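You operate a simulated robot arm through the tools that you are given. There is no shell and no other tool.

You run a simulated two-armed robot. Do the job below in one go: nothing can be reset, and whatever is moved stays where it is left.

JOB
Press the 6206 C3 bearing flush into the silver cover on the press slide.
Fine: raise the handle and leave the slide pulled out.

The check looks at the end state, three seconds after you hand in, the way a careful person would. Anything else that was tipped, shoved, dropped, spilled or broken makes it a failure. Lids that push on must go on centred and level and be pressed home; caps that screw on are set level and turned clockwise until they are tight.

ROBOT AND FRAMES
Two 7-joint arms with fingered hands on one trunk that stands fixed in place. Base frame: the origin is at the foot of the trunk, x ahead of it, y to its left, z up. Units: m, degrees, N and s.
The left shoulder is at [0.06, 0.166, 1.004], the right one opposite. With the tool pointing down near the work surface each hand reaches from about 0.36 to 0.86 m from the base axis, measured 20 degrees to its own side. Payload 5 kg a hand.
Tool frame (each hand has its own): the origin (TCP) lies between the finger pads and is the grasp point; the fingertips stand 0.032 m ahead of it; z points along the fingers, y is the line along which they close. The gripper opens to 0.16 m. The gripper's body begins 0.089 m behind the TCP. The gripper is a hand of 3 fingers: y runs from the thumb to the fingers, the wrist lies at [0, 0, -0.267] in the tool frame, and closing takes about 1.5 s.
Orientation is that of the tool frame in the base frame, as a unit quaternion [x, y, z, w]. With the fingers straight down and closing along the base's y, the tool's x points along the base's -x, its y along +y and its z along -z.

CONTROLS
- The arms move only by the tool arm_command. It takes "left_increments", "right_increments" or both (then of equal length, played together; a hand with none holds still); each is a list of rows, each a list of 7 numbers: the shift along the base's x, y, z in m, then the turn, a rotation vector about the base's x, y, z in degrees, then the closure in counts, from 0 (fully open) to 255 (shut). In form: [[x, y, z, rx, ry, rz, gripper], ...]. A call has 1 to 20 rows; each row is the pose to reach, as a shift and turn from the pose commanded when the call began. Rows are played at 5 a second. More than 0.05 m and 8.6 degrees between two rows, or a gripper value outside its range, and nothing of the call is played. A pose out of reach is approached as far as the arm can. The call stops where the force on the tool passes 70 N (or 10 N more than at its start, if that is more) or the arm is blocked; 0.2 s more then pass. Each finger travels about 0.045 m/s and halts on what it meets, pressing with about 31 N; the grip force reading is that of the motor and also rises with nothing between the fingers. The clock runs only during rows and for 0.2 s after the last one: add rows that repeat a pose to give the fingers time. The reply holds the time, the measured pose of the TCP, the force on the tool along the base axes, the opening and the grip force, in the units named above and with some noise, with the torque about the TCP (base axes, N m) and any sound that the robot's microphone picked up.
- Cameras (640 x 400 px; columns grow to the right, rows downward): "scene" is now at [0.0398, -0.0627, 1.6643]; the picture's right is [-0.70, -0.71, 0.00], its down [-0.40, 0.39, -0.83] and it looks along [0.59, -0.58, -0.56] (base axes); focal length 231 px, centre (320, 200). "left" rides on the left gripper at [-0.065, -0.004, -0.116] in its tool frame; the picture's right is [0.06, -1.00, 0.00], its down [0.87, 0.05, -0.49] and it looks along [0.49, 0.03, 0.87] (tool axes); focal length 261 px, centre (320, 200). "right" rides on the right gripper at [0.065, -0.004, -0.116] in its tool frame; the picture's right is [0.06, 1.00, 0.00], its down [-0.87, 0.05, -0.49] and it looks along [-0.49, 0.03, 0.87] (tool axes); focal length 261 px, centre (320, 200). There is no depth. A picture from a camera that has moved, and an enlarged one, comes with that camera's place and axes in the base frame and with its lens. The place of the scene camera against the robot may be out by one fixed shift of up to 0.012 m in any direction.
- camera(camera): a new picture of that camera. The clock stands still meanwhile.
- raise_lower(by): slides the trunk up (or, below 0, down) by that many m; the arms and the scene camera ride with it, the base frame stays. It gives what a move gives, with no picture.
- set_grasp(shape, hand): the hand has 3 fingers and takes this shape, open, in about a second: jaw (thumb against the fingers, like two jaws); tri (thumb and two fingers); tip (a fingertip pinch); poke (one finger out to press); point (the index stretched); flat (the hand flat); cup (the hand cupped); fist (a fist). The gripper value then closes the fingers along that shape, each until it touches; the sizes above hold for jaw. It gives what a move gives, with no picture.
- head_to(pan, tilt): turns the head with the scene camera to pan (to the left, within 86 degrees either way) and tilt (down, from -29 to 69), counted from straight ahead of the robot. It gives what a move gives.
- inspect(camera, box): a new picture of the part [left, top, right, bottom] of that camera's present view, enlarged. The clock stands still meanwhile.
- finish_job(): hands the job in; it is judged then, once.

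Nothing tells you positions but the pictures and the camera data. Unless the task says otherwise, let go and move clear before handing in.

The tools are called after "Call:" as name(argument=value, ...) on one line, values as JSON. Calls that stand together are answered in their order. arm_command: Moves the arms, as the interface text tells. Its arguments: {"type":"object","properties":{"left_increments":{"type":"array"},"right_increments":{"type":"array"}},"required":[]} The other tools are called the same way: raise_lower (by) slides the trunk up or down; set_grasp (shape, hand) gives the hand a shape; head_to (pan, tilt) turns the head that bears the scene camera; camera (camera) takes a picture; inspect (camera, box) takes an enlarged picture of a part of a camera's view; finish_job () hands the job in.

At the start:

```text
time_s: 0.0
left_position: [0.3676, -0.0268, 1.4778]
left_tcp_rot: [0.0, 1.0, 0.0, -0.001]
left_force: [-0.7, 0.1, 0.0]
left_moment: [0.02, 0.01, -0.01]
left_grip_width: 0.1602
left_finger_force: 0.0
left_shape: jaw
right_position: [0.2684, -0.36, 1.4313]
right_tcp_rot: [0.001, 1.0, 0.0, 0.0]
right_force: [-0.2, -0.4, 0.0]
right_moment: [-0.02, 0.03, -0.01]
right_grip_width: 0.1598
right_finger_force: 0.2
right_shape: jaw
trunk travel left (down, up): [-0.552, 0.038]
head pan, tilt: [-44.4, 33.8]
```

scene: 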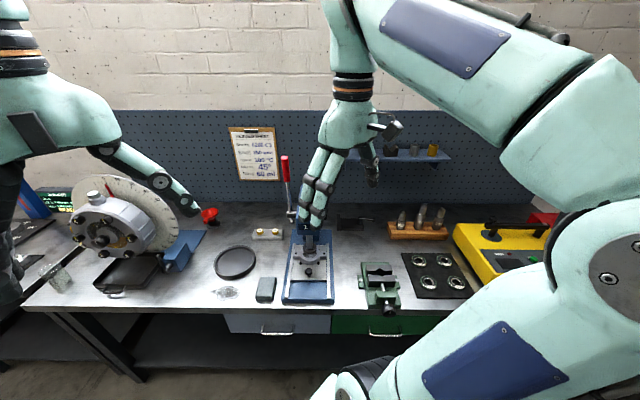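
right: 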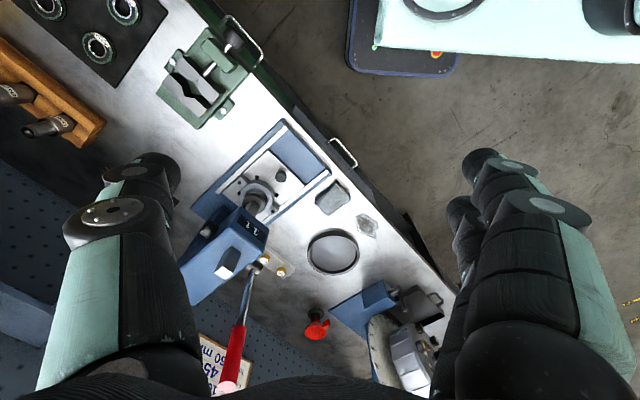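
left: 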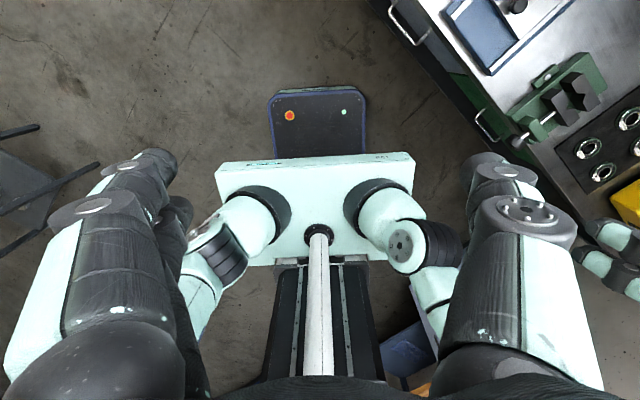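

I see a workbench to the right-front of the robot with a blue arbor press (red handle), a black mat with four bearings, a green vise and other items. I'll look closer at the press, the bearings and the labels before moving.

Call:
inspect(camera="scene", box=[220, 200, 380, 320])

Call:
inspect(camera="scene", box=[350, 200, 510, 330])

Call:
inspect(camera="scene", box=[220, 115, 300, 190])

Call:
inspect(camera="right", box=[160, 100, 380, 300])

Call:
inspect(camera="right", box=[0, 0, 180, 140])

Call:
inspect(camera="left", box=[500, 50, 640, 240])

```text
3.33 times, centred on (300, 260) of scene
camera zoom: at [0.0398, -0.0627, 1.6643], right [-0.7, -0.71, 0.0], down [-0.4, 0.39, -0.83], along [0.59, -0.58, -0.56], focal length 772 px, centre (387, 0)
```

zoom: 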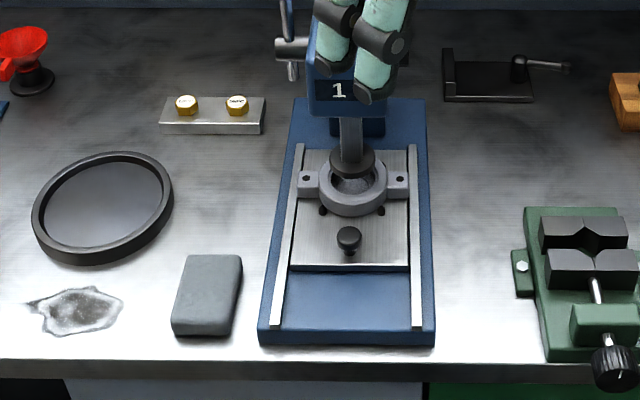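

```text
3.08 times, centred on (430, 265) of scene
camera zoom: at [0.0398, -0.0627, 1.6643], right [-0.7, -0.71, 0.0], down [-0.4, 0.39, -0.83], along [0.59, -0.58, -0.56], focal length 712 px, centre (-18, 0)
```

zoom: 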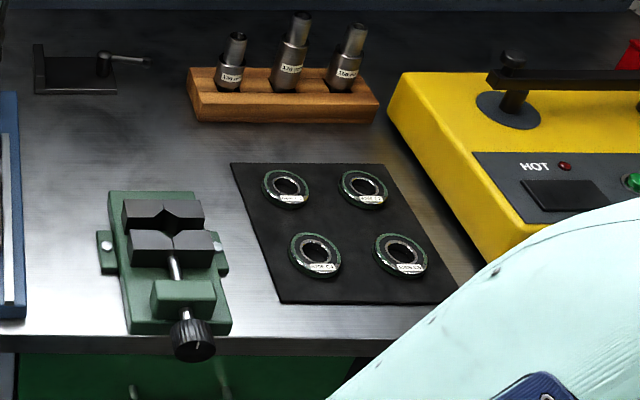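

```text
5.33 times, centred on (260, 152) of scene
camera zoom: at [0.0398, -0.0627, 1.6643], right [-0.7, -0.71, 0.0], down [-0.4, 0.39, -0.83], along [0.59, -0.58, -0.56], focal length 1234 px, centre (640, 453)
```

zoom: 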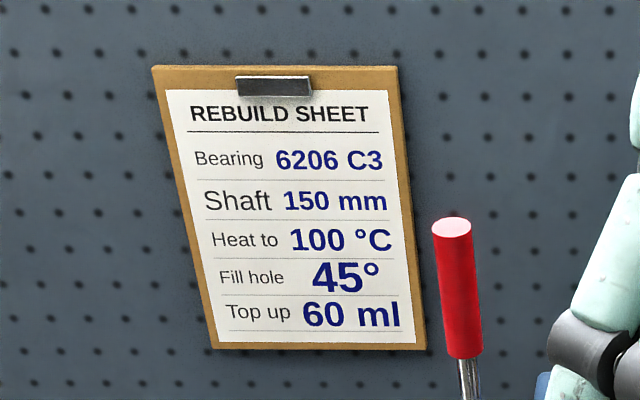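

```text
2.00 times, centred on (270, 200) of right
camera zoom: at [0.2031, -0.3648, 1.5474], right [-0.06, 1.0, 0.0], down [0.87, 0.05, 0.49], along [0.49, 0.03, -0.87], focal length 521 px, centre (420, 200)
```

zoom: 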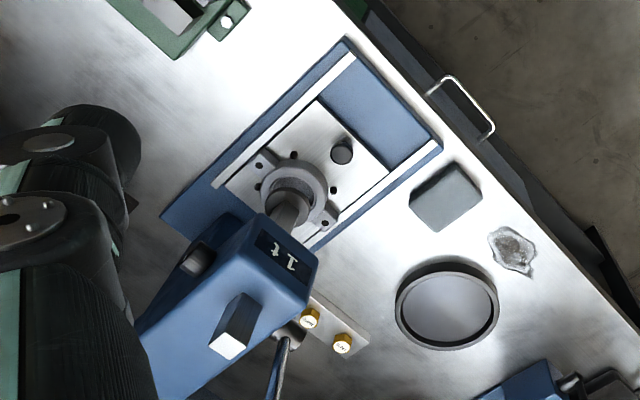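

```text
2.86 times, centred on (90, 70) of right
camera zoom: at [0.2031, -0.3648, 1.5474], right [-0.06, 1.0, 0.0], down [0.87, 0.05, 0.49], along [0.49, 0.03, -0.87], focal length 745 px, centre (977, 571)
```

zoom: 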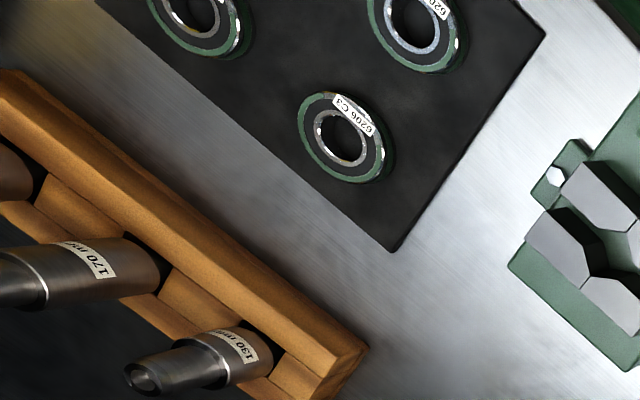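

```text
2.11 times, centred on (570, 145) of left
camera zoom: at [0.4324, -0.0314, 1.5944], right [-0.06, -1.0, 0.0], down [-0.87, 0.05, 0.49], along [-0.49, 0.03, -0.87], focal length 549 px, centre (-206, 316)
```

zoom: 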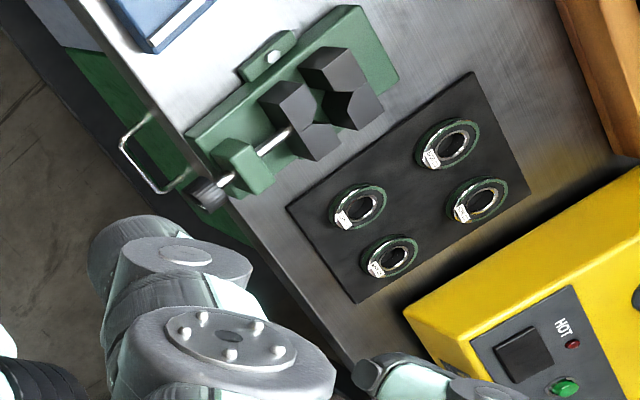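

The sheet asks for 6206 C3; I need to read each bearing's label clearly. Zooming harder on each.

Call:
inspect(camera="scene", box=[410, 250, 445, 272])

Call:
inspect(camera="scene", box=[438, 250, 473, 272])

Call:
inspect(camera="scene", box=[418, 270, 453, 292])

Call:
inspect(camera="scene", box=[446, 270, 481, 292])

Call:
inspect(camera="right", box=[70, 20, 120, 70])

Call:
inspect(camera="right", box=[95, 0, 145, 35])

Call:
inspect(camera="scene", box=[280, 220, 345, 310])

```text
16.00 times, centred on (428, 261) of scene
camera zoom: at [0.0398, -0.0627, 1.6643], right [-0.7, -0.71, 0.0], down [-0.4, 0.39, -0.83], along [0.59, -0.58, -0.56], focal length 3703 px, centre (-1400, -776)
```

zoom: 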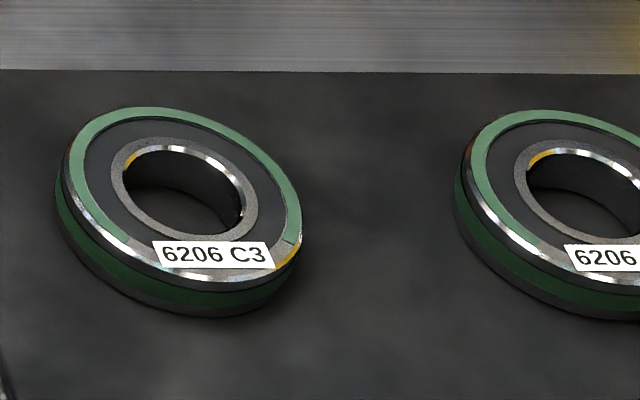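

```text
16.00 times, centred on (456, 261) of scene
camera zoom: at [0.0398, -0.0627, 1.6643], right [-0.7, -0.71, 0.0], down [-0.4, 0.39, -0.83], along [0.59, -0.58, -0.56], focal length 3703 px, centre (-1848, -776)
```

zoom: 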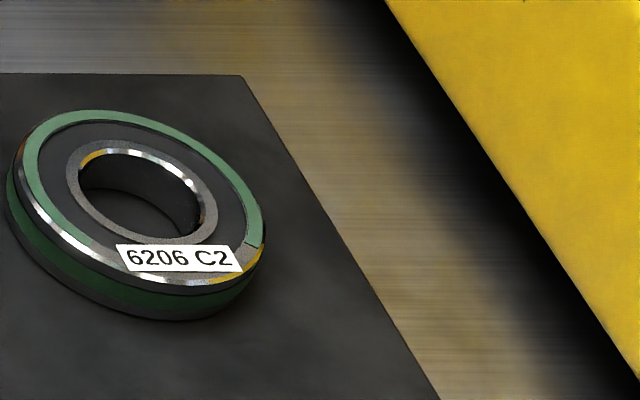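

```text
16.00 times, centred on (436, 281) of scene
camera zoom: at [0.0398, -0.0627, 1.6643], right [-0.7, -0.71, 0.0], down [-0.4, 0.39, -0.83], along [0.59, -0.58, -0.56], focal length 3703 px, centre (-1528, -1096)
```

zoom: 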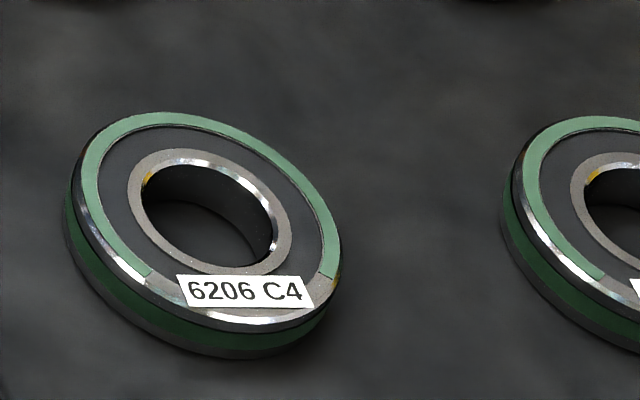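

```text
16.00 times, centred on (464, 281) of scene
camera zoom: at [0.0398, -0.0627, 1.6643], right [-0.7, -0.71, 0.0], down [-0.4, 0.39, -0.83], along [0.59, -0.58, -0.56], focal length 3703 px, centre (-1976, -1096)
```

zoom: 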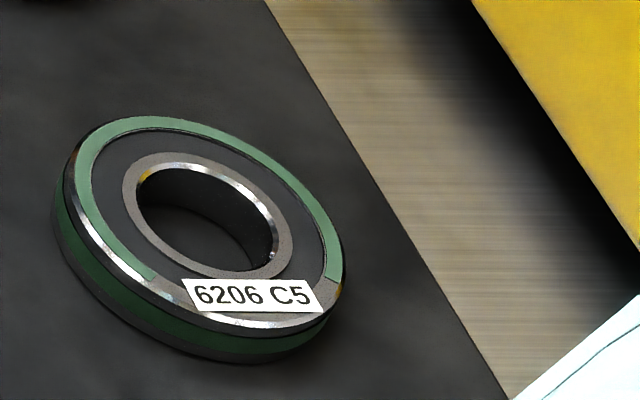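

```text
8.00 times, centred on (95, 45) of right
camera zoom: at [0.2031, -0.3648, 1.5474], right [-0.06, 1.0, 0.0], down [0.87, 0.05, 0.49], along [0.49, 0.03, -0.87], focal length 2085 px, centre (2120, 1440)
```

zoom: 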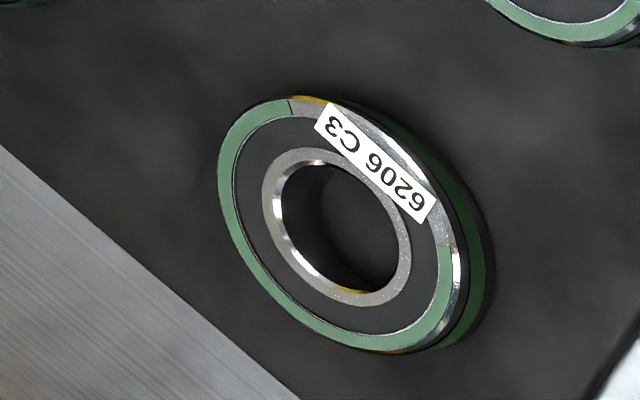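

```text
11.43 times, centred on (120, 18) of right
camera zoom: at [0.2031, -0.3648, 1.5474], right [-0.06, 1.0, 0.0], down [0.87, 0.05, 0.49], along [0.49, 0.03, -0.87], focal length 2979 px, centre (2606, 2286)
```

zoom: 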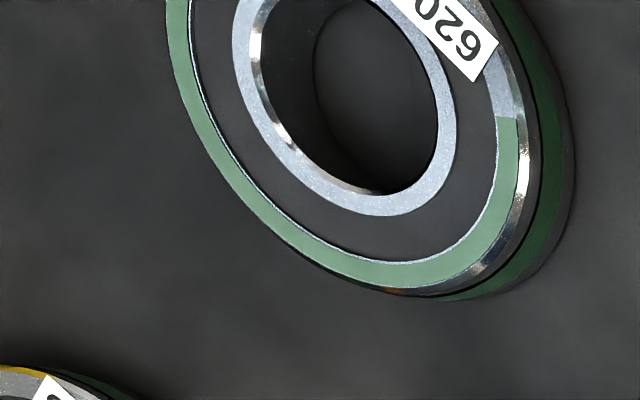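

```text
4.44 times, centred on (312, 265) of scene
camera zoom: at [0.0398, -0.0627, 1.6643], right [-0.7, -0.71, 0.0], down [-0.4, 0.39, -0.83], along [0.59, -0.58, -0.56], focal length 1029 px, centre (353, -89)
```

zoom: 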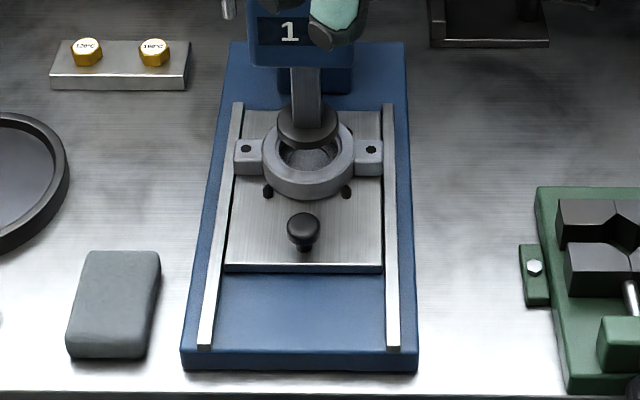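

The back-left bearing on the black mat (nearest the shaft block) is the 6206 C3, at about (0.23, -0.856, 0.883). The press sits around (0.56, -0.51) facing the robot at 45°, with its cover on the slide under the ram. I'll move the right hand towards the bearings at height to clear the view and measure more closely.

Call:
arm_command(right_increments=[[0, -0.04, -0.02, 0, 0, 0, 0], [-0.005, -0.08, -0.04, 0, 0, 0, 0], [-0.01, -0.12, -0.06, 0, 0, 0, 0], [-0.015, -0.16, -0.08, 0, 0, 0, 0], [-0.02, -0.2, -0.1, 0, 0, 0, 0], [-0.025, -0.24, -0.12, 0, 0, 0, 0], [-0.03, -0.28, -0.14, 0, 0, 0, 0], [-0.035, -0.32, -0.16, 0, 0, 0, 0], [-0.04, -0.36, -0.18, 0, 0, 0, 0], [-0.045, -0.4, -0.2, 0, 0, 0, 0], [-0.05, -0.44, -0.22, 0, 0, 0, 0], [-0.05, -0.47, -0.22, 0, 0, 0, 0], [-0.05, -0.47, -0.22, 0, 0, 0, 0]])

Call:
camera(camera="scene")

Call:
camera(camera="right")

```text
time_s: 2.8
left_position: [0.3691, -0.0278, 1.4778]
left_tcp_rot: [0.001, 1.0, 0.0, -0.001]
left_force: [1.1, 0.4, 0.1]
left_moment: [-0.01, 0.12, 0.01]
left_grip_width: 0.16
left_finger_force: 0.1
left_shape: jaw
right_position: [0.223, -0.7846, 1.2235]
right_tcp_rot: [0.006, 1.0, -0.001, 0.002]
right_force: [-0.4, -0.2, -0.5]
right_moment: [0.04, 0.04, 0.0]
right_grip_width: 0.1599
right_finger_force: 0.1
right_shape: jaw
right hand out of reach, approached as far as the arm can: row 11, 12, 13
trunk travel left (down, up): [-0.552, 0.038]
head pan, tilt: [-44.4, 33.8]
```

```text
taken
camera scene: at [0.0422, -0.0634, 1.6643], right [-0.7, -0.71, 0.0], down [-0.4, 0.39, -0.83], along [0.59, -0.58, -0.56], focal length 231 px, centre (320, 200)
```

scene: 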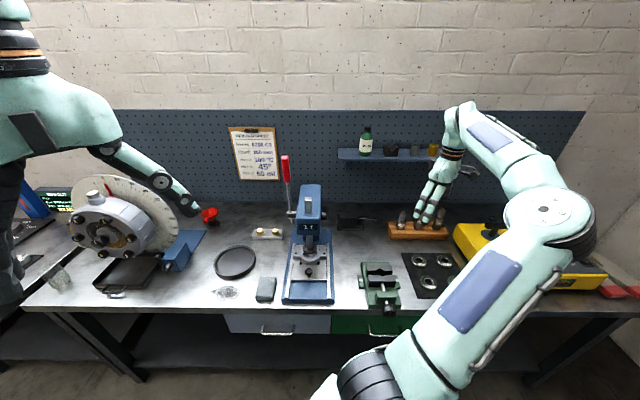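

```text
taken
camera right: at [0.1559, -0.7858, 1.3397], right [-0.05, 1.0, 0.0], down [0.87, 0.05, 0.49], along [0.49, 0.02, -0.87], focal length 261 px, centre (320, 200)
```

right: 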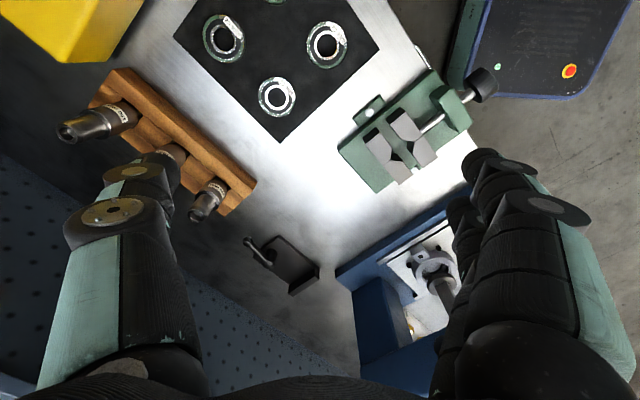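

The view is clear now; the bearing is at about (0.223, -0.857). I'll study the press in detail.

Call:
inspect(camera="scene", box=[260, 140, 360, 310])

Call:
inspect(camera="scene", box=[280, 225, 344, 265])

Call:
inspect(camera="scene", box=[270, 150, 350, 250])

Call:
inspect(camera="scene", box=[280, 255, 344, 310])

```text
2.35 times, centred on (310, 225) of scene
camera zoom: at [0.0422, -0.0634, 1.6643], right [-0.7, -0.71, 0.0], down [-0.4, 0.39, -0.83], along [0.59, -0.58, -0.56], focal length 545 px, centre (344, 141)
```

zoom: 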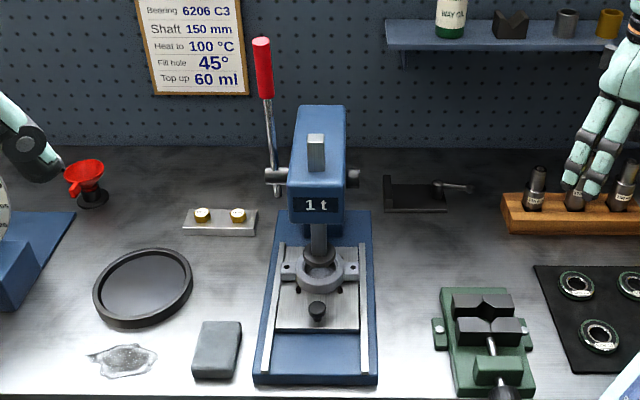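

```text
10.00 times, centred on (312, 245) of scene
camera zoom: at [0.0422, -0.0634, 1.6643], right [-0.7, -0.71, 0.0], down [-0.4, 0.39, -0.83], along [0.59, -0.58, -0.56], focal length 2314 px, centre (400, -250)
```

zoom: 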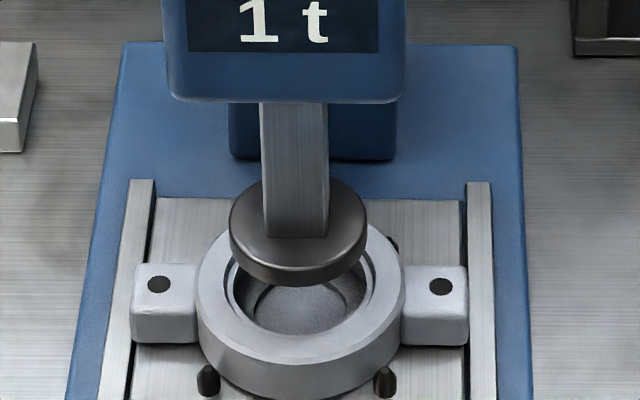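

```text
4.00 times, centred on (310, 200) of scene
camera zoom: at [0.0422, -0.0634, 1.6643], right [-0.7, -0.71, 0.0], down [-0.4, 0.39, -0.83], along [0.59, -0.58, -0.56], focal length 926 px, centre (360, 200)
```

zoom: 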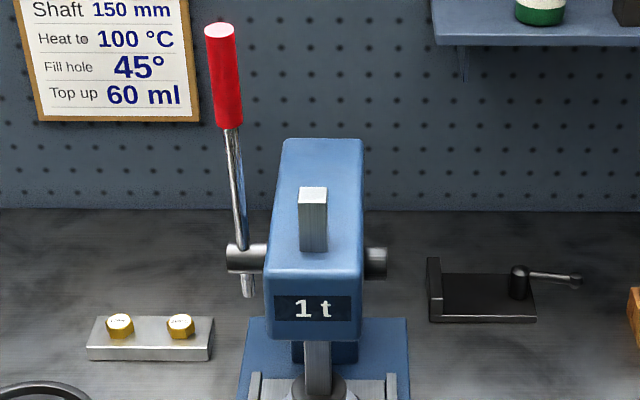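

```text
7.27 times, centred on (312, 282) of scene
camera zoom: at [0.0422, -0.0634, 1.6643], right [-0.7, -0.71, 0.0], down [-0.4, 0.39, -0.83], along [0.59, -0.58, -0.56], focal length 1683 px, centre (378, -400)
```

zoom: 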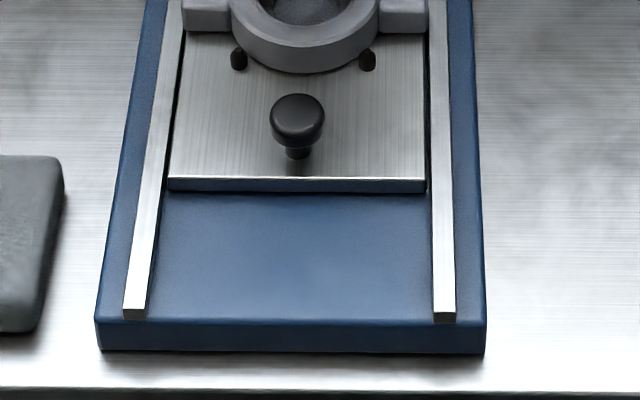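

Cover and press are roughly at (0.548, -0.51), with the knob about 8 cm in front. I'll bring the right hand, turned 45° to line up with the press, above the front of the slide to measure with its wrist camera.

Call:
arm_command(right_increments=[[0.02, 0.039, -0.003, 0, 0, -4, 0], [0.04, 0.078, -0.006, 0, 0, -8, 0], [0.06, 0.117, -0.009, 0, 0, -12, 0], [0.08, 0.156, -0.012, 0, 0, -16, 0], [0.1, 0.195, -0.015, 0, 0, -20, 0], [0.12, 0.234, -0.018, 0, 0, -24, 0], [0.14, 0.273, -0.021, 0, 0, -28, 0], [0.16, 0.312, -0.024, 0, 0, -32, 0], [0.18, 0.351, -0.027, 0, 0, -36, 0], [0.2, 0.39, -0.03, 0, 0, -40, 0], [0.22, 0.43, -0.03, 0, 0, -45, 0], [0.22, 0.43, -0.03, 0, 0, -45, 0]])

Call:
camera(camera="right")

Call:
camera(camera="scene")

```text
time_s: 5.4
left_position: [0.3653, -0.0274, 1.4778]
left_tcp_rot: [0.0, 1.0, 0.0, 0.0]
left_force: [0.1, 0.5, -0.5]
left_moment: [0.0, 0.01, -0.04]
left_grip_width: 0.1599
left_finger_force: 0.0
left_shape: jaw
right_position: [0.4412, -0.3531, 1.193]
right_tcp_rot: [0.383, 0.924, 0.0, 0.0]
right_force: [-0.1, 0.7, 0.4]
right_moment: [0.02, -0.01, -0.02]
right_grip_width: 0.1599
right_finger_force: 0.0
right_shape: jaw
trunk travel left (down, up): [-0.552, 0.038]
head pan, tilt: [-44.4, 33.8]
```

```text
taken
camera right: at [0.3917, -0.3098, 1.3096], right [0.66, 0.75, 0.0], down [0.65, -0.58, 0.49], along [0.37, -0.33, -0.87], focal length 261 px, centre (320, 200)
```

right: 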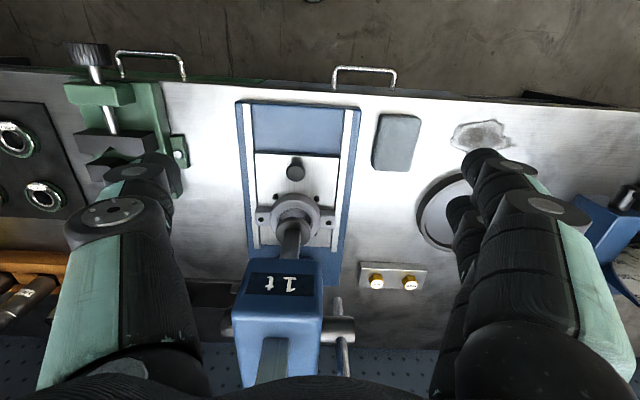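

```text
taken
camera scene: at [0.0392, -0.0635, 1.6643], right [-0.7, -0.71, 0.0], down [-0.4, 0.39, -0.83], along [0.59, -0.58, -0.56], focal length 231 px, centre (320, 200)
```

scene: 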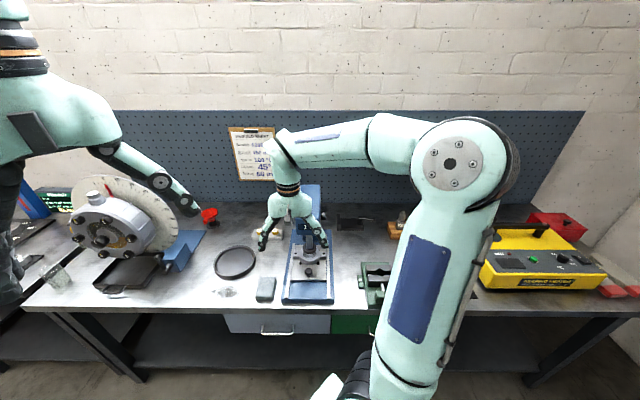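

Call:
inspect(camera="right", box=[230, 100, 370, 200])

Call:
inspect(camera="right", box=[220, 180, 370, 290])

Call:
inspect(camera="right", box=[200, 260, 420, 400])

Call:
inspect(camera="scene", box=[240, 180, 360, 310])

```text
4.00 times, centred on (300, 150) of right
camera zoom: at [0.3917, -0.3098, 1.3096], right [0.66, 0.75, 0.0], down [0.65, -0.58, 0.49], along [0.37, -0.33, -0.87], focal length 1043 px, centre (400, 400)
```

zoom: 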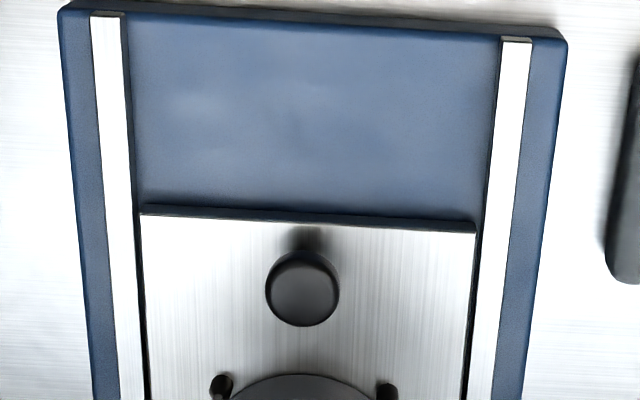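

```text
3.64 times, centred on (295, 235) of right
camera zoom: at [0.3917, -0.3098, 1.3096], right [0.66, 0.75, 0.0], down [0.65, -0.58, 0.49], along [0.37, -0.33, -0.87], focal length 948 px, centre (411, 73)
```

zoom: 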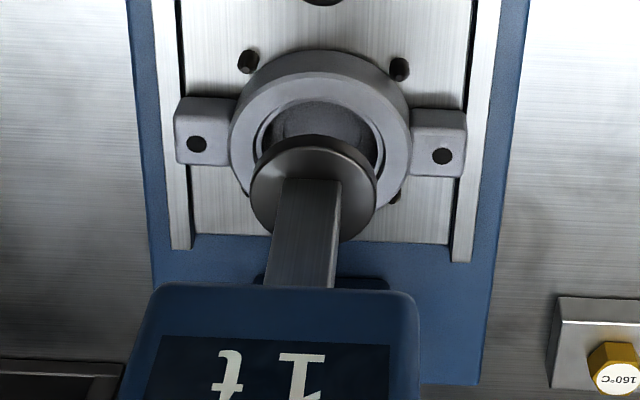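

```text
2.86 times, centred on (310, 330) of right
camera zoom: at [0.3917, -0.3098, 1.3096], right [0.66, 0.75, 0.0], down [0.65, -0.58, 0.49], along [0.37, -0.33, -0.87], focal length 745 px, centre (349, -171)
```

zoom: 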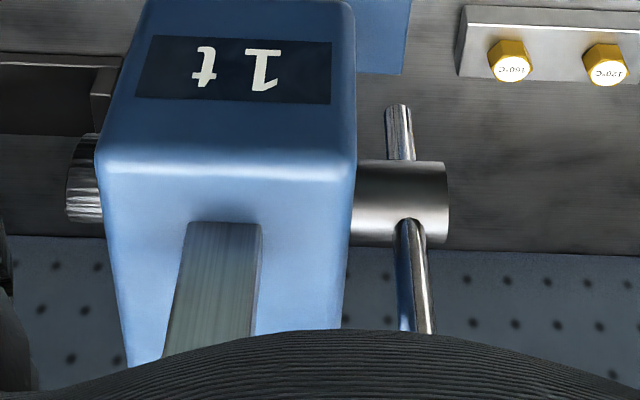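

```text
3.08 times, centred on (300, 245) of scene
camera zoom: at [0.0392, -0.0635, 1.6643], right [-0.7, -0.71, 0.0], down [-0.4, 0.39, -0.83], along [0.59, -0.58, -0.56], focal length 712 px, centre (382, 62)
```

zoom: 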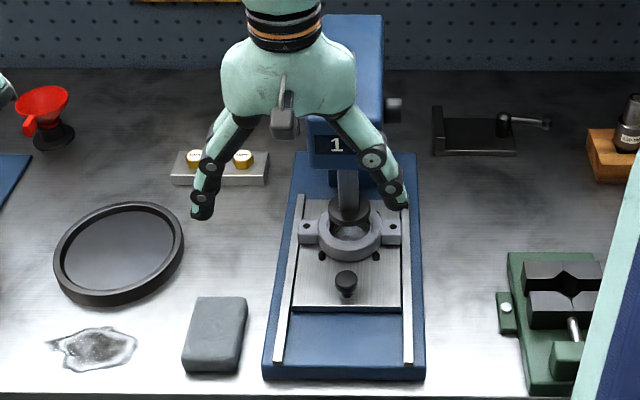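

Measured by ray crossing: knob near (0.489, -0.448, ~0.925), cover centre near (0.551, -0.509, ~0.93), lever hub left of the press head with the handle standing up to z≈1.355. I'll go lower in front of the knob for a second wrist-camera view to triangulate properly.

Call:
arm_command(right_increments=[[0.006, -0.016, -0.027, 0, 0, 0, 0], [0.013, -0.032, -0.054, 0, 0, 0, 0], [0.02, -0.048, -0.08, 0, 0, 0, 0], [0.027, -0.064, -0.106, 0, 0, 0, 0], [0.034, -0.081, -0.133, 0, 0, 0, 0], [0.034, -0.081, -0.133, 0, 0, 0, 0]])

Call:
camera(camera="right")

Call:
inspect(camera="right", box=[200, 100, 400, 240])

Call:
inspect(camera="right", box=[200, 200, 400, 330])

Call:
inspect(camera="scene", box=[260, 180, 360, 310])

```text
time_s: 6.8
left_position: [0.3666, -0.0265, 1.4788]
left_tcp_rot: [0.0, 1.0, -0.001, 0.0]
left_force: [0.0, -0.6, -0.1]
left_moment: [0.03, 0.01, 0.04]
left_grip_width: 0.16
left_finger_force: 0.1
left_shape: jaw
right_position: [0.4749, -0.4332, 1.0609]
right_tcp_rot: [0.383, 0.924, -0.001, 0.001]
right_force: [0.2, 0.6, 0.0]
right_moment: [-0.04, 0.03, 0.0]
right_grip_width: 0.1598
right_finger_force: 0.0
right_shape: jaw
trunk travel left (down, up): [-0.552, 0.038]
head pan, tilt: [-44.4, 33.8]
```

```text
taken
camera right: at [0.4249, -0.3889, 1.1772], right [0.66, 0.75, 0.0], down [0.65, -0.58, 0.49], along [0.37, -0.33, -0.87], focal length 261 px, centre (320, 200)
```

right: 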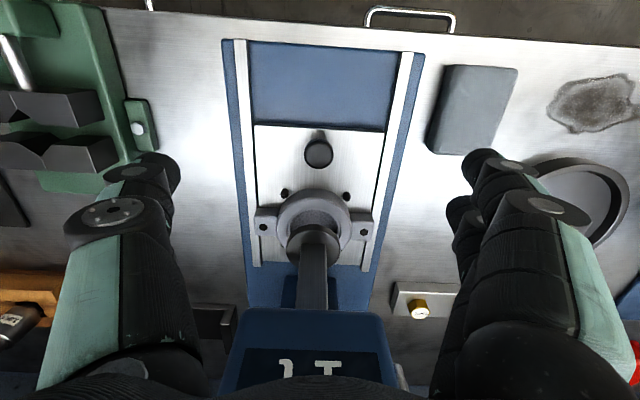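

```text
2.86 times, centred on (300, 170) of right
camera zoom: at [0.4249, -0.3889, 1.1772], right [0.66, 0.75, 0.0], down [0.65, -0.58, 0.49], along [0.37, -0.33, -0.87], focal length 745 px, centre (377, 286)
```

zoom: 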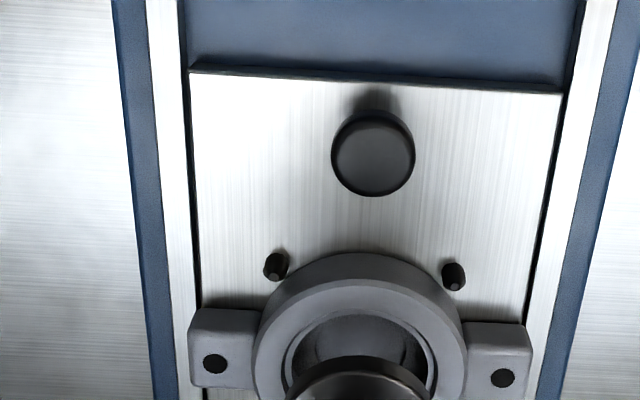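

```text
3.08 times, centred on (300, 265) of right
camera zoom: at [0.4249, -0.3889, 1.1772], right [0.66, 0.75, 0.0], down [0.65, -0.58, 0.49], along [0.37, -0.33, -0.87], focal length 802 px, centre (382, 0)
```

zoom: 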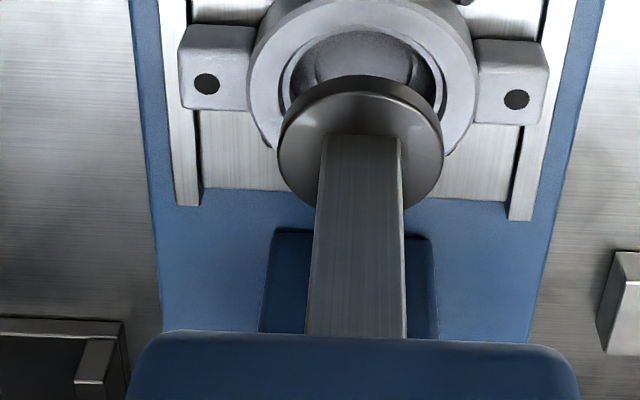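

```text
3.08 times, centred on (310, 245) of scene
camera zoom: at [0.0394, -0.0622, 1.6644], right [-0.7, -0.71, 0.0], down [-0.4, 0.39, -0.83], along [0.59, -0.58, -0.56], focal length 712 px, centre (351, 62)
```

zoom: 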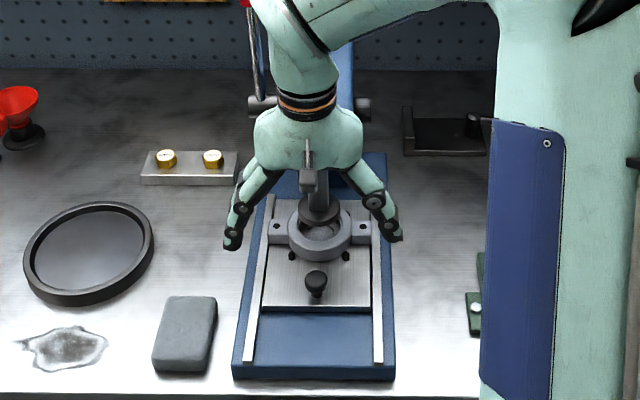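

Triangulation gives the knob top at (0.4905, -0.4493, 0.921), diameter ~30 mm, cover centre about 0.095 m behind it exactly along the 45° axis. I'll narrow the fingers and go down over the knob.

Call:
arm_command(right_increments=[[0.004, -0.004, 0, 0, 0, 0, 60], [0.008, -0.008, 0, 0, 0, 0, 110], [0.012, -0.012, 0, 0, 0, 0, 120], [0.0156, -0.0161, -0.02, 0, 0, 0, 120], [0.0156, -0.0161, -0.04, 0, 0, 0, 120], [0.0156, -0.0161, -0.06, 0, 0, 0, 120], [0.0156, -0.0161, -0.06, 0, 0, 0, 120]])

Call:
camera(camera="right")

Call:
inspect(camera="scene", box=[260, 180, 360, 310])

```text
time_s: 8.4
left_position: [0.3669, -0.0263, 1.4787]
left_tcp_rot: [0.0, 1.0, -0.001, 0.0]
left_force: [0.3, 0.2, 0.1]
left_moment: [0.01, -0.02, 0.04]
left_grip_width: 0.16
left_finger_force: 0.0
left_shape: jaw
right_position: [0.4907, -0.4498, 1.0013]
right_tcp_rot: [0.382, 0.924, 0.001, 0.002]
right_force: [0.0, 0.4, -0.6]
right_moment: [0.03, 0.02, 0.0]
right_grip_width: 0.0853
right_finger_force: 0.0
right_shape: jaw
trunk travel left (down, up): [-0.552, 0.038]
head pan, tilt: [-44.4, 33.8]
```

```text
taken
camera right: at [0.4411, -0.4065, 1.117], right [0.66, 0.75, 0.0], down [0.65, -0.58, 0.49], along [0.37, -0.33, -0.87], focal length 261 px, centre (320, 200)
```

right: 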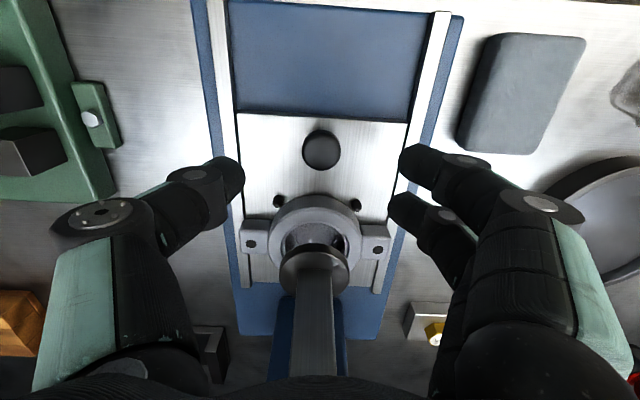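

```text
3.08 times, centred on (310, 245) of scene
camera zoom: at [0.0395, -0.0624, 1.6644], right [-0.7, -0.71, 0.0], down [-0.4, 0.39, -0.83], along [0.59, -0.58, -0.56], focal length 712 px, centre (351, 62)
```

zoom: 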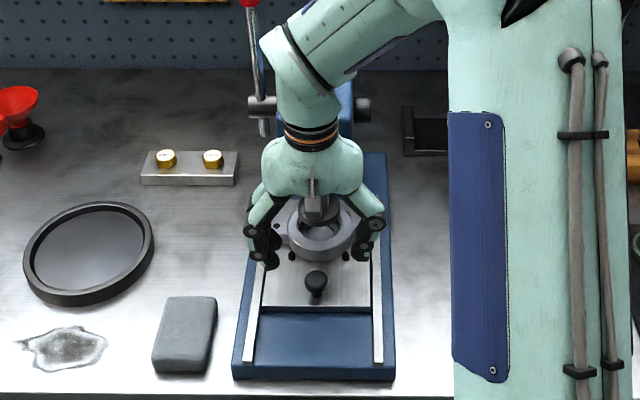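

Knob centred under the fingers as predicted. I'll descend onto it and close.

Call:
arm_command(right_increments=[[0, 0.0003, -0.02, 0, 0, 0, 120], [0, 0.0003, -0.04, 0, 0, 0, 120], [0, 0.0003, -0.055, 0, 0, 0, 120], [0, 0.0003, -0.064, 0, 0, 0, 120], [0, 0.0003, -0.064, 0, 0, 0, 120]])

Call:
inspect(camera="right", box=[180, 80, 460, 260])

Call:
inspect(camera="scene", box=[270, 220, 350, 310])

```text
time_s: 9.6
left_position: [0.367, -0.0261, 1.4791]
left_tcp_rot: [0.0, 1.0, 0.0, 0.0]
left_force: [-0.6, -0.8, -0.5]
left_moment: [0.01, -0.01, -0.01]
left_grip_width: 0.16
left_finger_force: 0.1
left_shape: jaw
right_position: [0.4915, -0.4491, 0.937]
right_tcp_rot: [0.383, 0.924, 0.0, 0.0]
right_force: [-0.1, -0.4, 0.2]
right_moment: [-0.03, 0.03, 0.03]
right_grip_width: 0.0853
right_finger_force: 0.0
right_shape: jaw
trunk travel left (down, up): [-0.552, 0.038]
head pan, tilt: [-44.4, 33.8]
```

```text
2.22 times, centred on (320, 170) of right
camera zoom: at [0.4414, -0.4055, 1.0523], right [0.66, 0.75, 0.0], down [0.65, -0.58, 0.49], along [0.37, -0.33, -0.87], focal length 579 px, centre (320, 267)
```

zoom: 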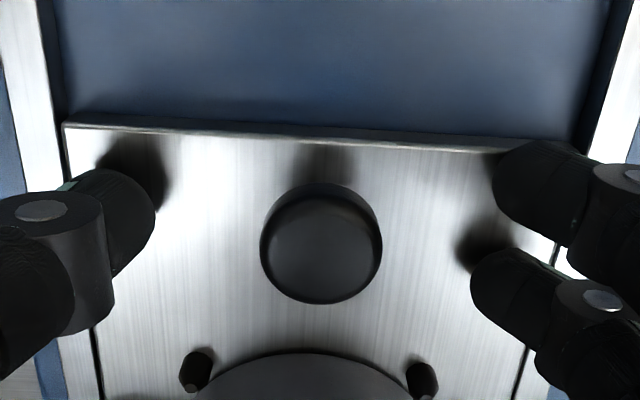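

```text
4.44 times, centred on (310, 265) of scene
camera zoom: at [0.0398, -0.0627, 1.6643], right [-0.7, -0.71, 0.0], down [-0.4, 0.39, -0.83], along [0.59, -0.58, -0.56], focal length 1029 px, centre (364, -89)
```

zoom: 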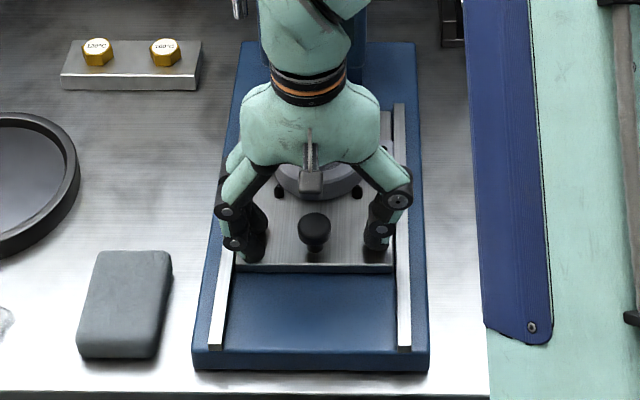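

Fingers straddle the knob. Closing on it.

Call:
arm_command(right_increments=[[0, 0, 0, 0, 0, 0, 160], [0, 0, 0, 0, 0, 0, 200], [0, 0, 0, 0, 0, 0, 255], [0, 0, 0, 0, 0, 0, 255], [0, 0, 0, 0, 0, 0, 255], [0, 0, 0, 0, 0, 0, 255]])

Call:
inspect(camera="right", box=[180, 80, 460, 260])

```text
time_s: 11.0
left_position: [0.3682, -0.027, 1.477]
left_tcp_rot: [0.0, 1.0, 0.0, -0.001]
left_force: [-0.5, 0.3, 0.3]
left_moment: [0.05, 0.02, 0.02]
left_grip_width: 0.1601
left_finger_force: 0.0
left_shape: jaw
right_position: [0.491, -0.4498, 0.9353]
right_tcp_rot: [0.384, 0.924, 0.001, -0.001]
right_force: [-0.2, -0.6, -10.1]
right_moment: [-0.09, 0.08, -0.05]
right_grip_width: 0.0121
right_finger_force: 30.8
right_shape: jaw
trunk travel left (down, up): [-0.552, 0.038]
head pan, tilt: [-44.4, 33.8]
```

```text
2.22 times, centred on (320, 170) of right
camera zoom: at [0.4414, -0.406, 1.0514], right [0.66, 0.75, 0.0], down [0.65, -0.58, 0.49], along [0.37, -0.33, -0.87], focal length 579 px, centre (320, 267)
```

zoom: 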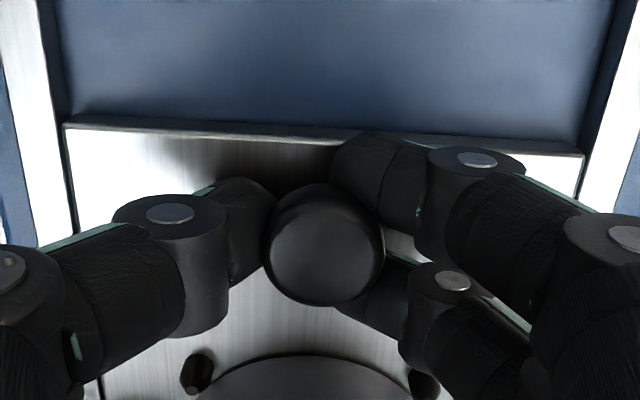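

Gripped around the knob stem. Now pulling the slide straight out towards the robot along the rails.

Call:
arm_command(right_increments=[[-0.0057, 0.0057, 0, 0, 0, 0, 255], [-0.0113, 0.0113, 0, 0, 0, 0, 255], [-0.017, 0.017, 0, 0, 0, 0, 255], [-0.0226, 0.0226, 0, 0, 0, 0, 255], [-0.0283, 0.0283, 0, 0, 0, 0, 255], [-0.034, 0.034, 0, 0, 0, 0, 255], [-0.0396, 0.0396, 0, 0, 0, 0, 255], [-0.0453, 0.0453, 0, 0, 0, 0, 255], [-0.0509, 0.0509, 0, 0, 0, 0, 255], [-0.0566, 0.0566, 0, 0, 0, 0, 255]])

Call:
camera(camera="right")

Call:
inspect(camera="scene", box=[260, 210, 360, 320])

```text
time_s: 13.2
left_position: [0.3684, -0.0287, 1.4769]
left_tcp_rot: [0.0, 1.0, 0.0, -0.001]
left_force: [0.5, 0.0, 0.4]
left_moment: [0.0, -0.01, -0.02]
left_grip_width: 0.1598
left_finger_force: 0.1
left_shape: jaw
right_position: [0.4346, -0.3948, 0.9356]
right_tcp_rot: [0.383, 0.924, 0.0, 0.0]
right_force: [0.6, 1.0, -15.7]
right_moment: [-0.04, -0.01, -0.01]
right_grip_width: 0.0119
right_finger_force: 31.1
right_shape: jaw
trunk travel left (down, up): [-0.552, 0.038]
head pan, tilt: [-44.4, 33.8]
```

```text
taken
camera right: at [0.3849, -0.3501, 1.0514], right [0.66, 0.75, 0.0], down [0.65, -0.58, 0.49], along [0.37, -0.33, -0.87], focal length 261 px, centre (320, 200)
```

right: 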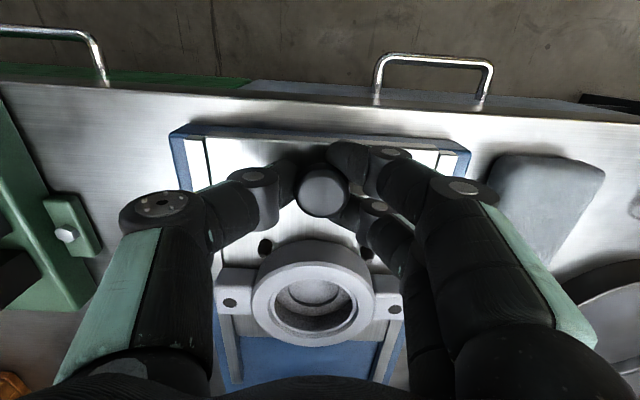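

```text
3.64 times, centred on (310, 265) of scene
camera zoom: at [0.0409, -0.0634, 1.6643], right [-0.7, -0.71, 0.0], down [-0.4, 0.39, -0.83], along [0.59, -0.58, -0.56], focal length 842 px, centre (356, -36)
```

zoom: 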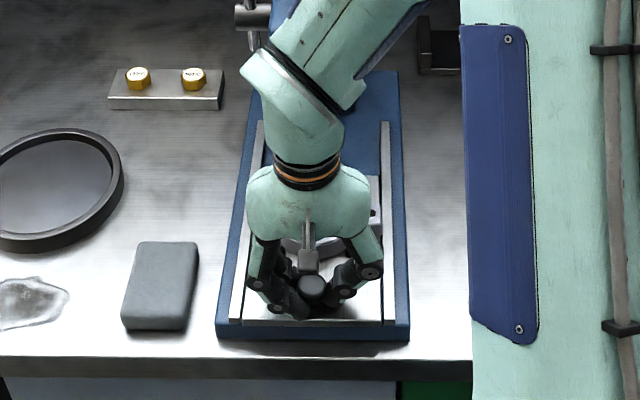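

The slide came out 8 cm smoothly. I'll pull gently a little further to find its end stop.

Call:
arm_command(right_increments=[[-0.003, 0.003, 0, 0, 0, 0, 255], [-0.006, 0.006, 0, 0, 0, 0, 255], [-0.009, 0.009, 0, 0, 0, 0, 255]])

Call:
inspect(camera="scene", box=[260, 210, 360, 320])

Call:
camera(camera="right")

```text
time_s: 14.0
left_position: [0.3677, -0.0276, 1.4775]
left_tcp_rot: [-0.001, 1.0, 0.0, 0.0]
left_force: [0.2, -0.2, -0.4]
left_moment: [0.0, 0.01, 0.01]
left_grip_width: 0.1597
left_finger_force: 0.1
left_shape: jaw
right_position: [0.426, -0.3843, 0.9362]
right_tcp_rot: [0.383, 0.924, 0.001, -0.001]
right_force: [0.2, 0.3, -25.5]
right_moment: [0.0, -0.02, -0.01]
right_grip_width: 0.0116
right_finger_force: 31.1
right_shape: jaw
trunk travel left (down, up): [-0.552, 0.038]
head pan, tilt: [-44.4, 33.8]
```

```text
3.64 times, centred on (310, 265) of scene
camera zoom: at [0.0413, -0.0639, 1.664], right [-0.7, -0.71, 0.0], down [-0.4, 0.39, -0.83], along [0.59, -0.58, -0.56], focal length 842 px, centre (356, -36)
```

zoom: 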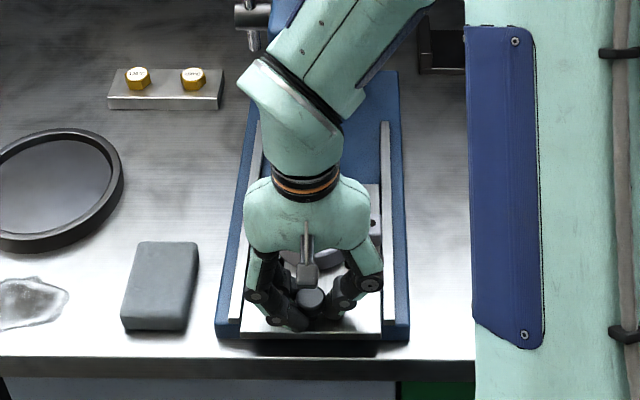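

```text
taken
camera right: at [0.3757, -0.3407, 1.052], right [0.66, 0.75, 0.0], down [0.65, -0.58, 0.49], along [0.37, -0.32, -0.87], focal length 261 px, centre (320, 200)
```

right: 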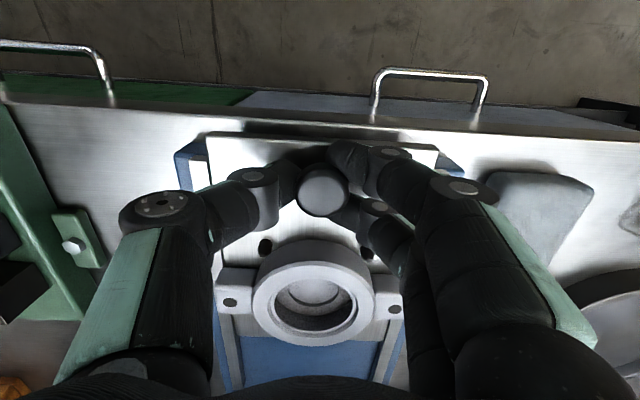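

Call:
arm_command(right_increments=[[-0.003, 0.003, -0.001, 0, 0, 0, 255], [-0.006, 0.006, -0.001, 0, 0, 0, 255], [-0.009, 0.009, -0.001, 0, 0, 0, 255], [-0.012, 0.012, -0.001, 0, 0, 0, 255], [-0.015, 0.015, -0.001, 0, 0, 0, 255]])

Call:
inspect(camera="scene", box=[260, 210, 360, 320])

Call:
camera(camera="right")

```text
time_s: 15.2
left_position: [0.3676, -0.0286, 1.4786]
left_tcp_rot: [0.001, 1.0, 0.0, -0.001]
left_force: [-0.1, 0.0, 0.3]
left_moment: [-0.03, -0.03, -0.01]
left_grip_width: 0.1598
left_finger_force: 0.1
left_shape: jaw
right_position: [0.4099, -0.3693, 0.9335]
right_tcp_rot: [0.383, 0.924, -0.001, 0.0]
right_force: [-0.8, -0.6, -8.6]
right_moment: [-0.1, 0.14, -0.01]
right_grip_width: 0.0117
right_finger_force: 31.1
right_shape: jaw
trunk travel left (down, up): [-0.552, 0.038]
head pan, tilt: [-44.4, 33.8]
```

```text
3.64 times, centred on (310, 265) of scene
camera zoom: at [0.0402, -0.0632, 1.6643], right [-0.7, -0.71, 0.0], down [-0.4, 0.39, -0.83], along [0.59, -0.58, -0.56], focal length 842 px, centre (356, -36)
```

zoom: 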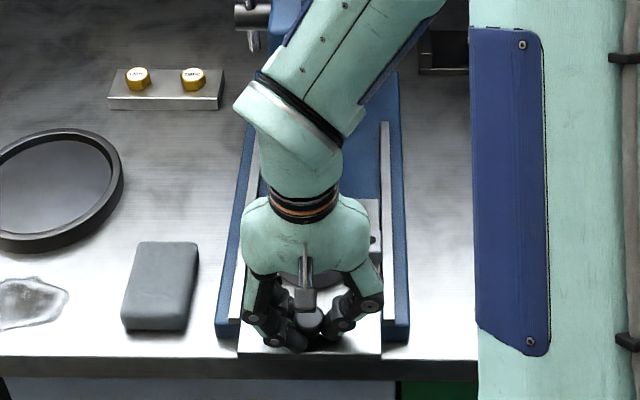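

```text
taken
camera right: at [0.3601, -0.3252, 1.0513], right [0.66, 0.75, 0.0], down [0.65, -0.58, 0.49], along [0.37, -0.33, -0.87], focal length 261 px, centre (320, 200)
```

right: 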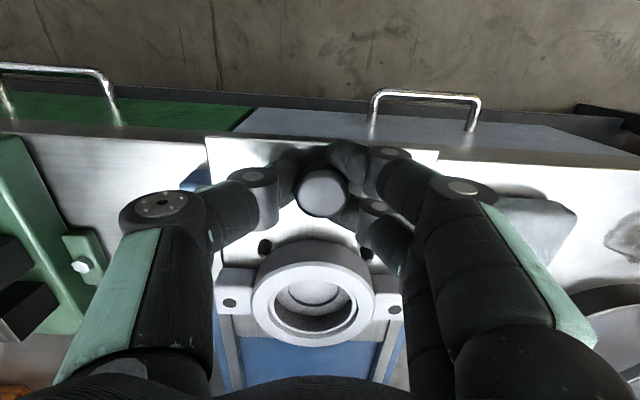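

Call:
arm_command(right_increments=[[-0.0025, 0.0025, 0, 0, 0, 0, 255], [-0.005, 0.005, 0, 0, 0, 0, 255], [-0.0075, 0.0075, 0, 0, 0, 0, 255]])

Call:
inspect(camera="right", box=[200, 120, 440, 360])

```text
time_s: 16.0
left_position: [0.3678, -0.0275, 1.4772]
left_tcp_rot: [0.0, 1.0, 0.0, -0.001]
left_force: [0.3, 0.4, -0.2]
left_moment: [0.0, -0.01, -0.01]
left_grip_width: 0.1599
left_finger_force: 0.1
left_shape: jaw
right_position: [0.4019, -0.361, 0.935]
right_tcp_rot: [0.384, 0.923, -0.001, 0.001]
right_force: [-2.1, -1.0, -8.1]
right_moment: [-0.12, 0.13, -0.02]
right_grip_width: 0.0116
right_finger_force: 31.4
right_shape: jaw
trunk travel left (down, up): [-0.552, 0.038]
head pan, tilt: [-44.4, 33.8]
```

```text
1.67 times, centred on (320, 240) of right
camera zoom: at [0.3528, -0.3178, 1.0513], right [0.66, 0.75, 0.0], down [0.65, -0.58, 0.49], along [0.37, -0.33, -0.87], focal length 434 px, centre (320, 133)
```

zoom: 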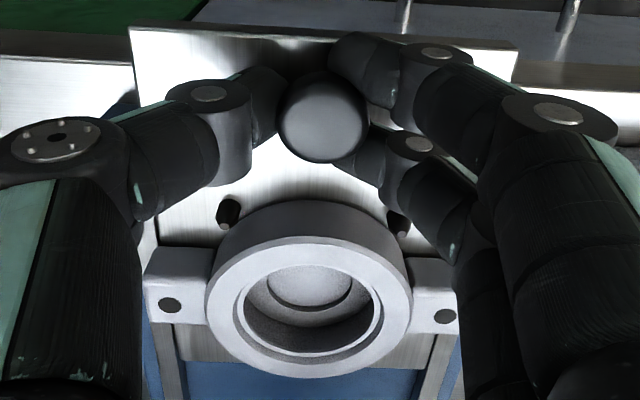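

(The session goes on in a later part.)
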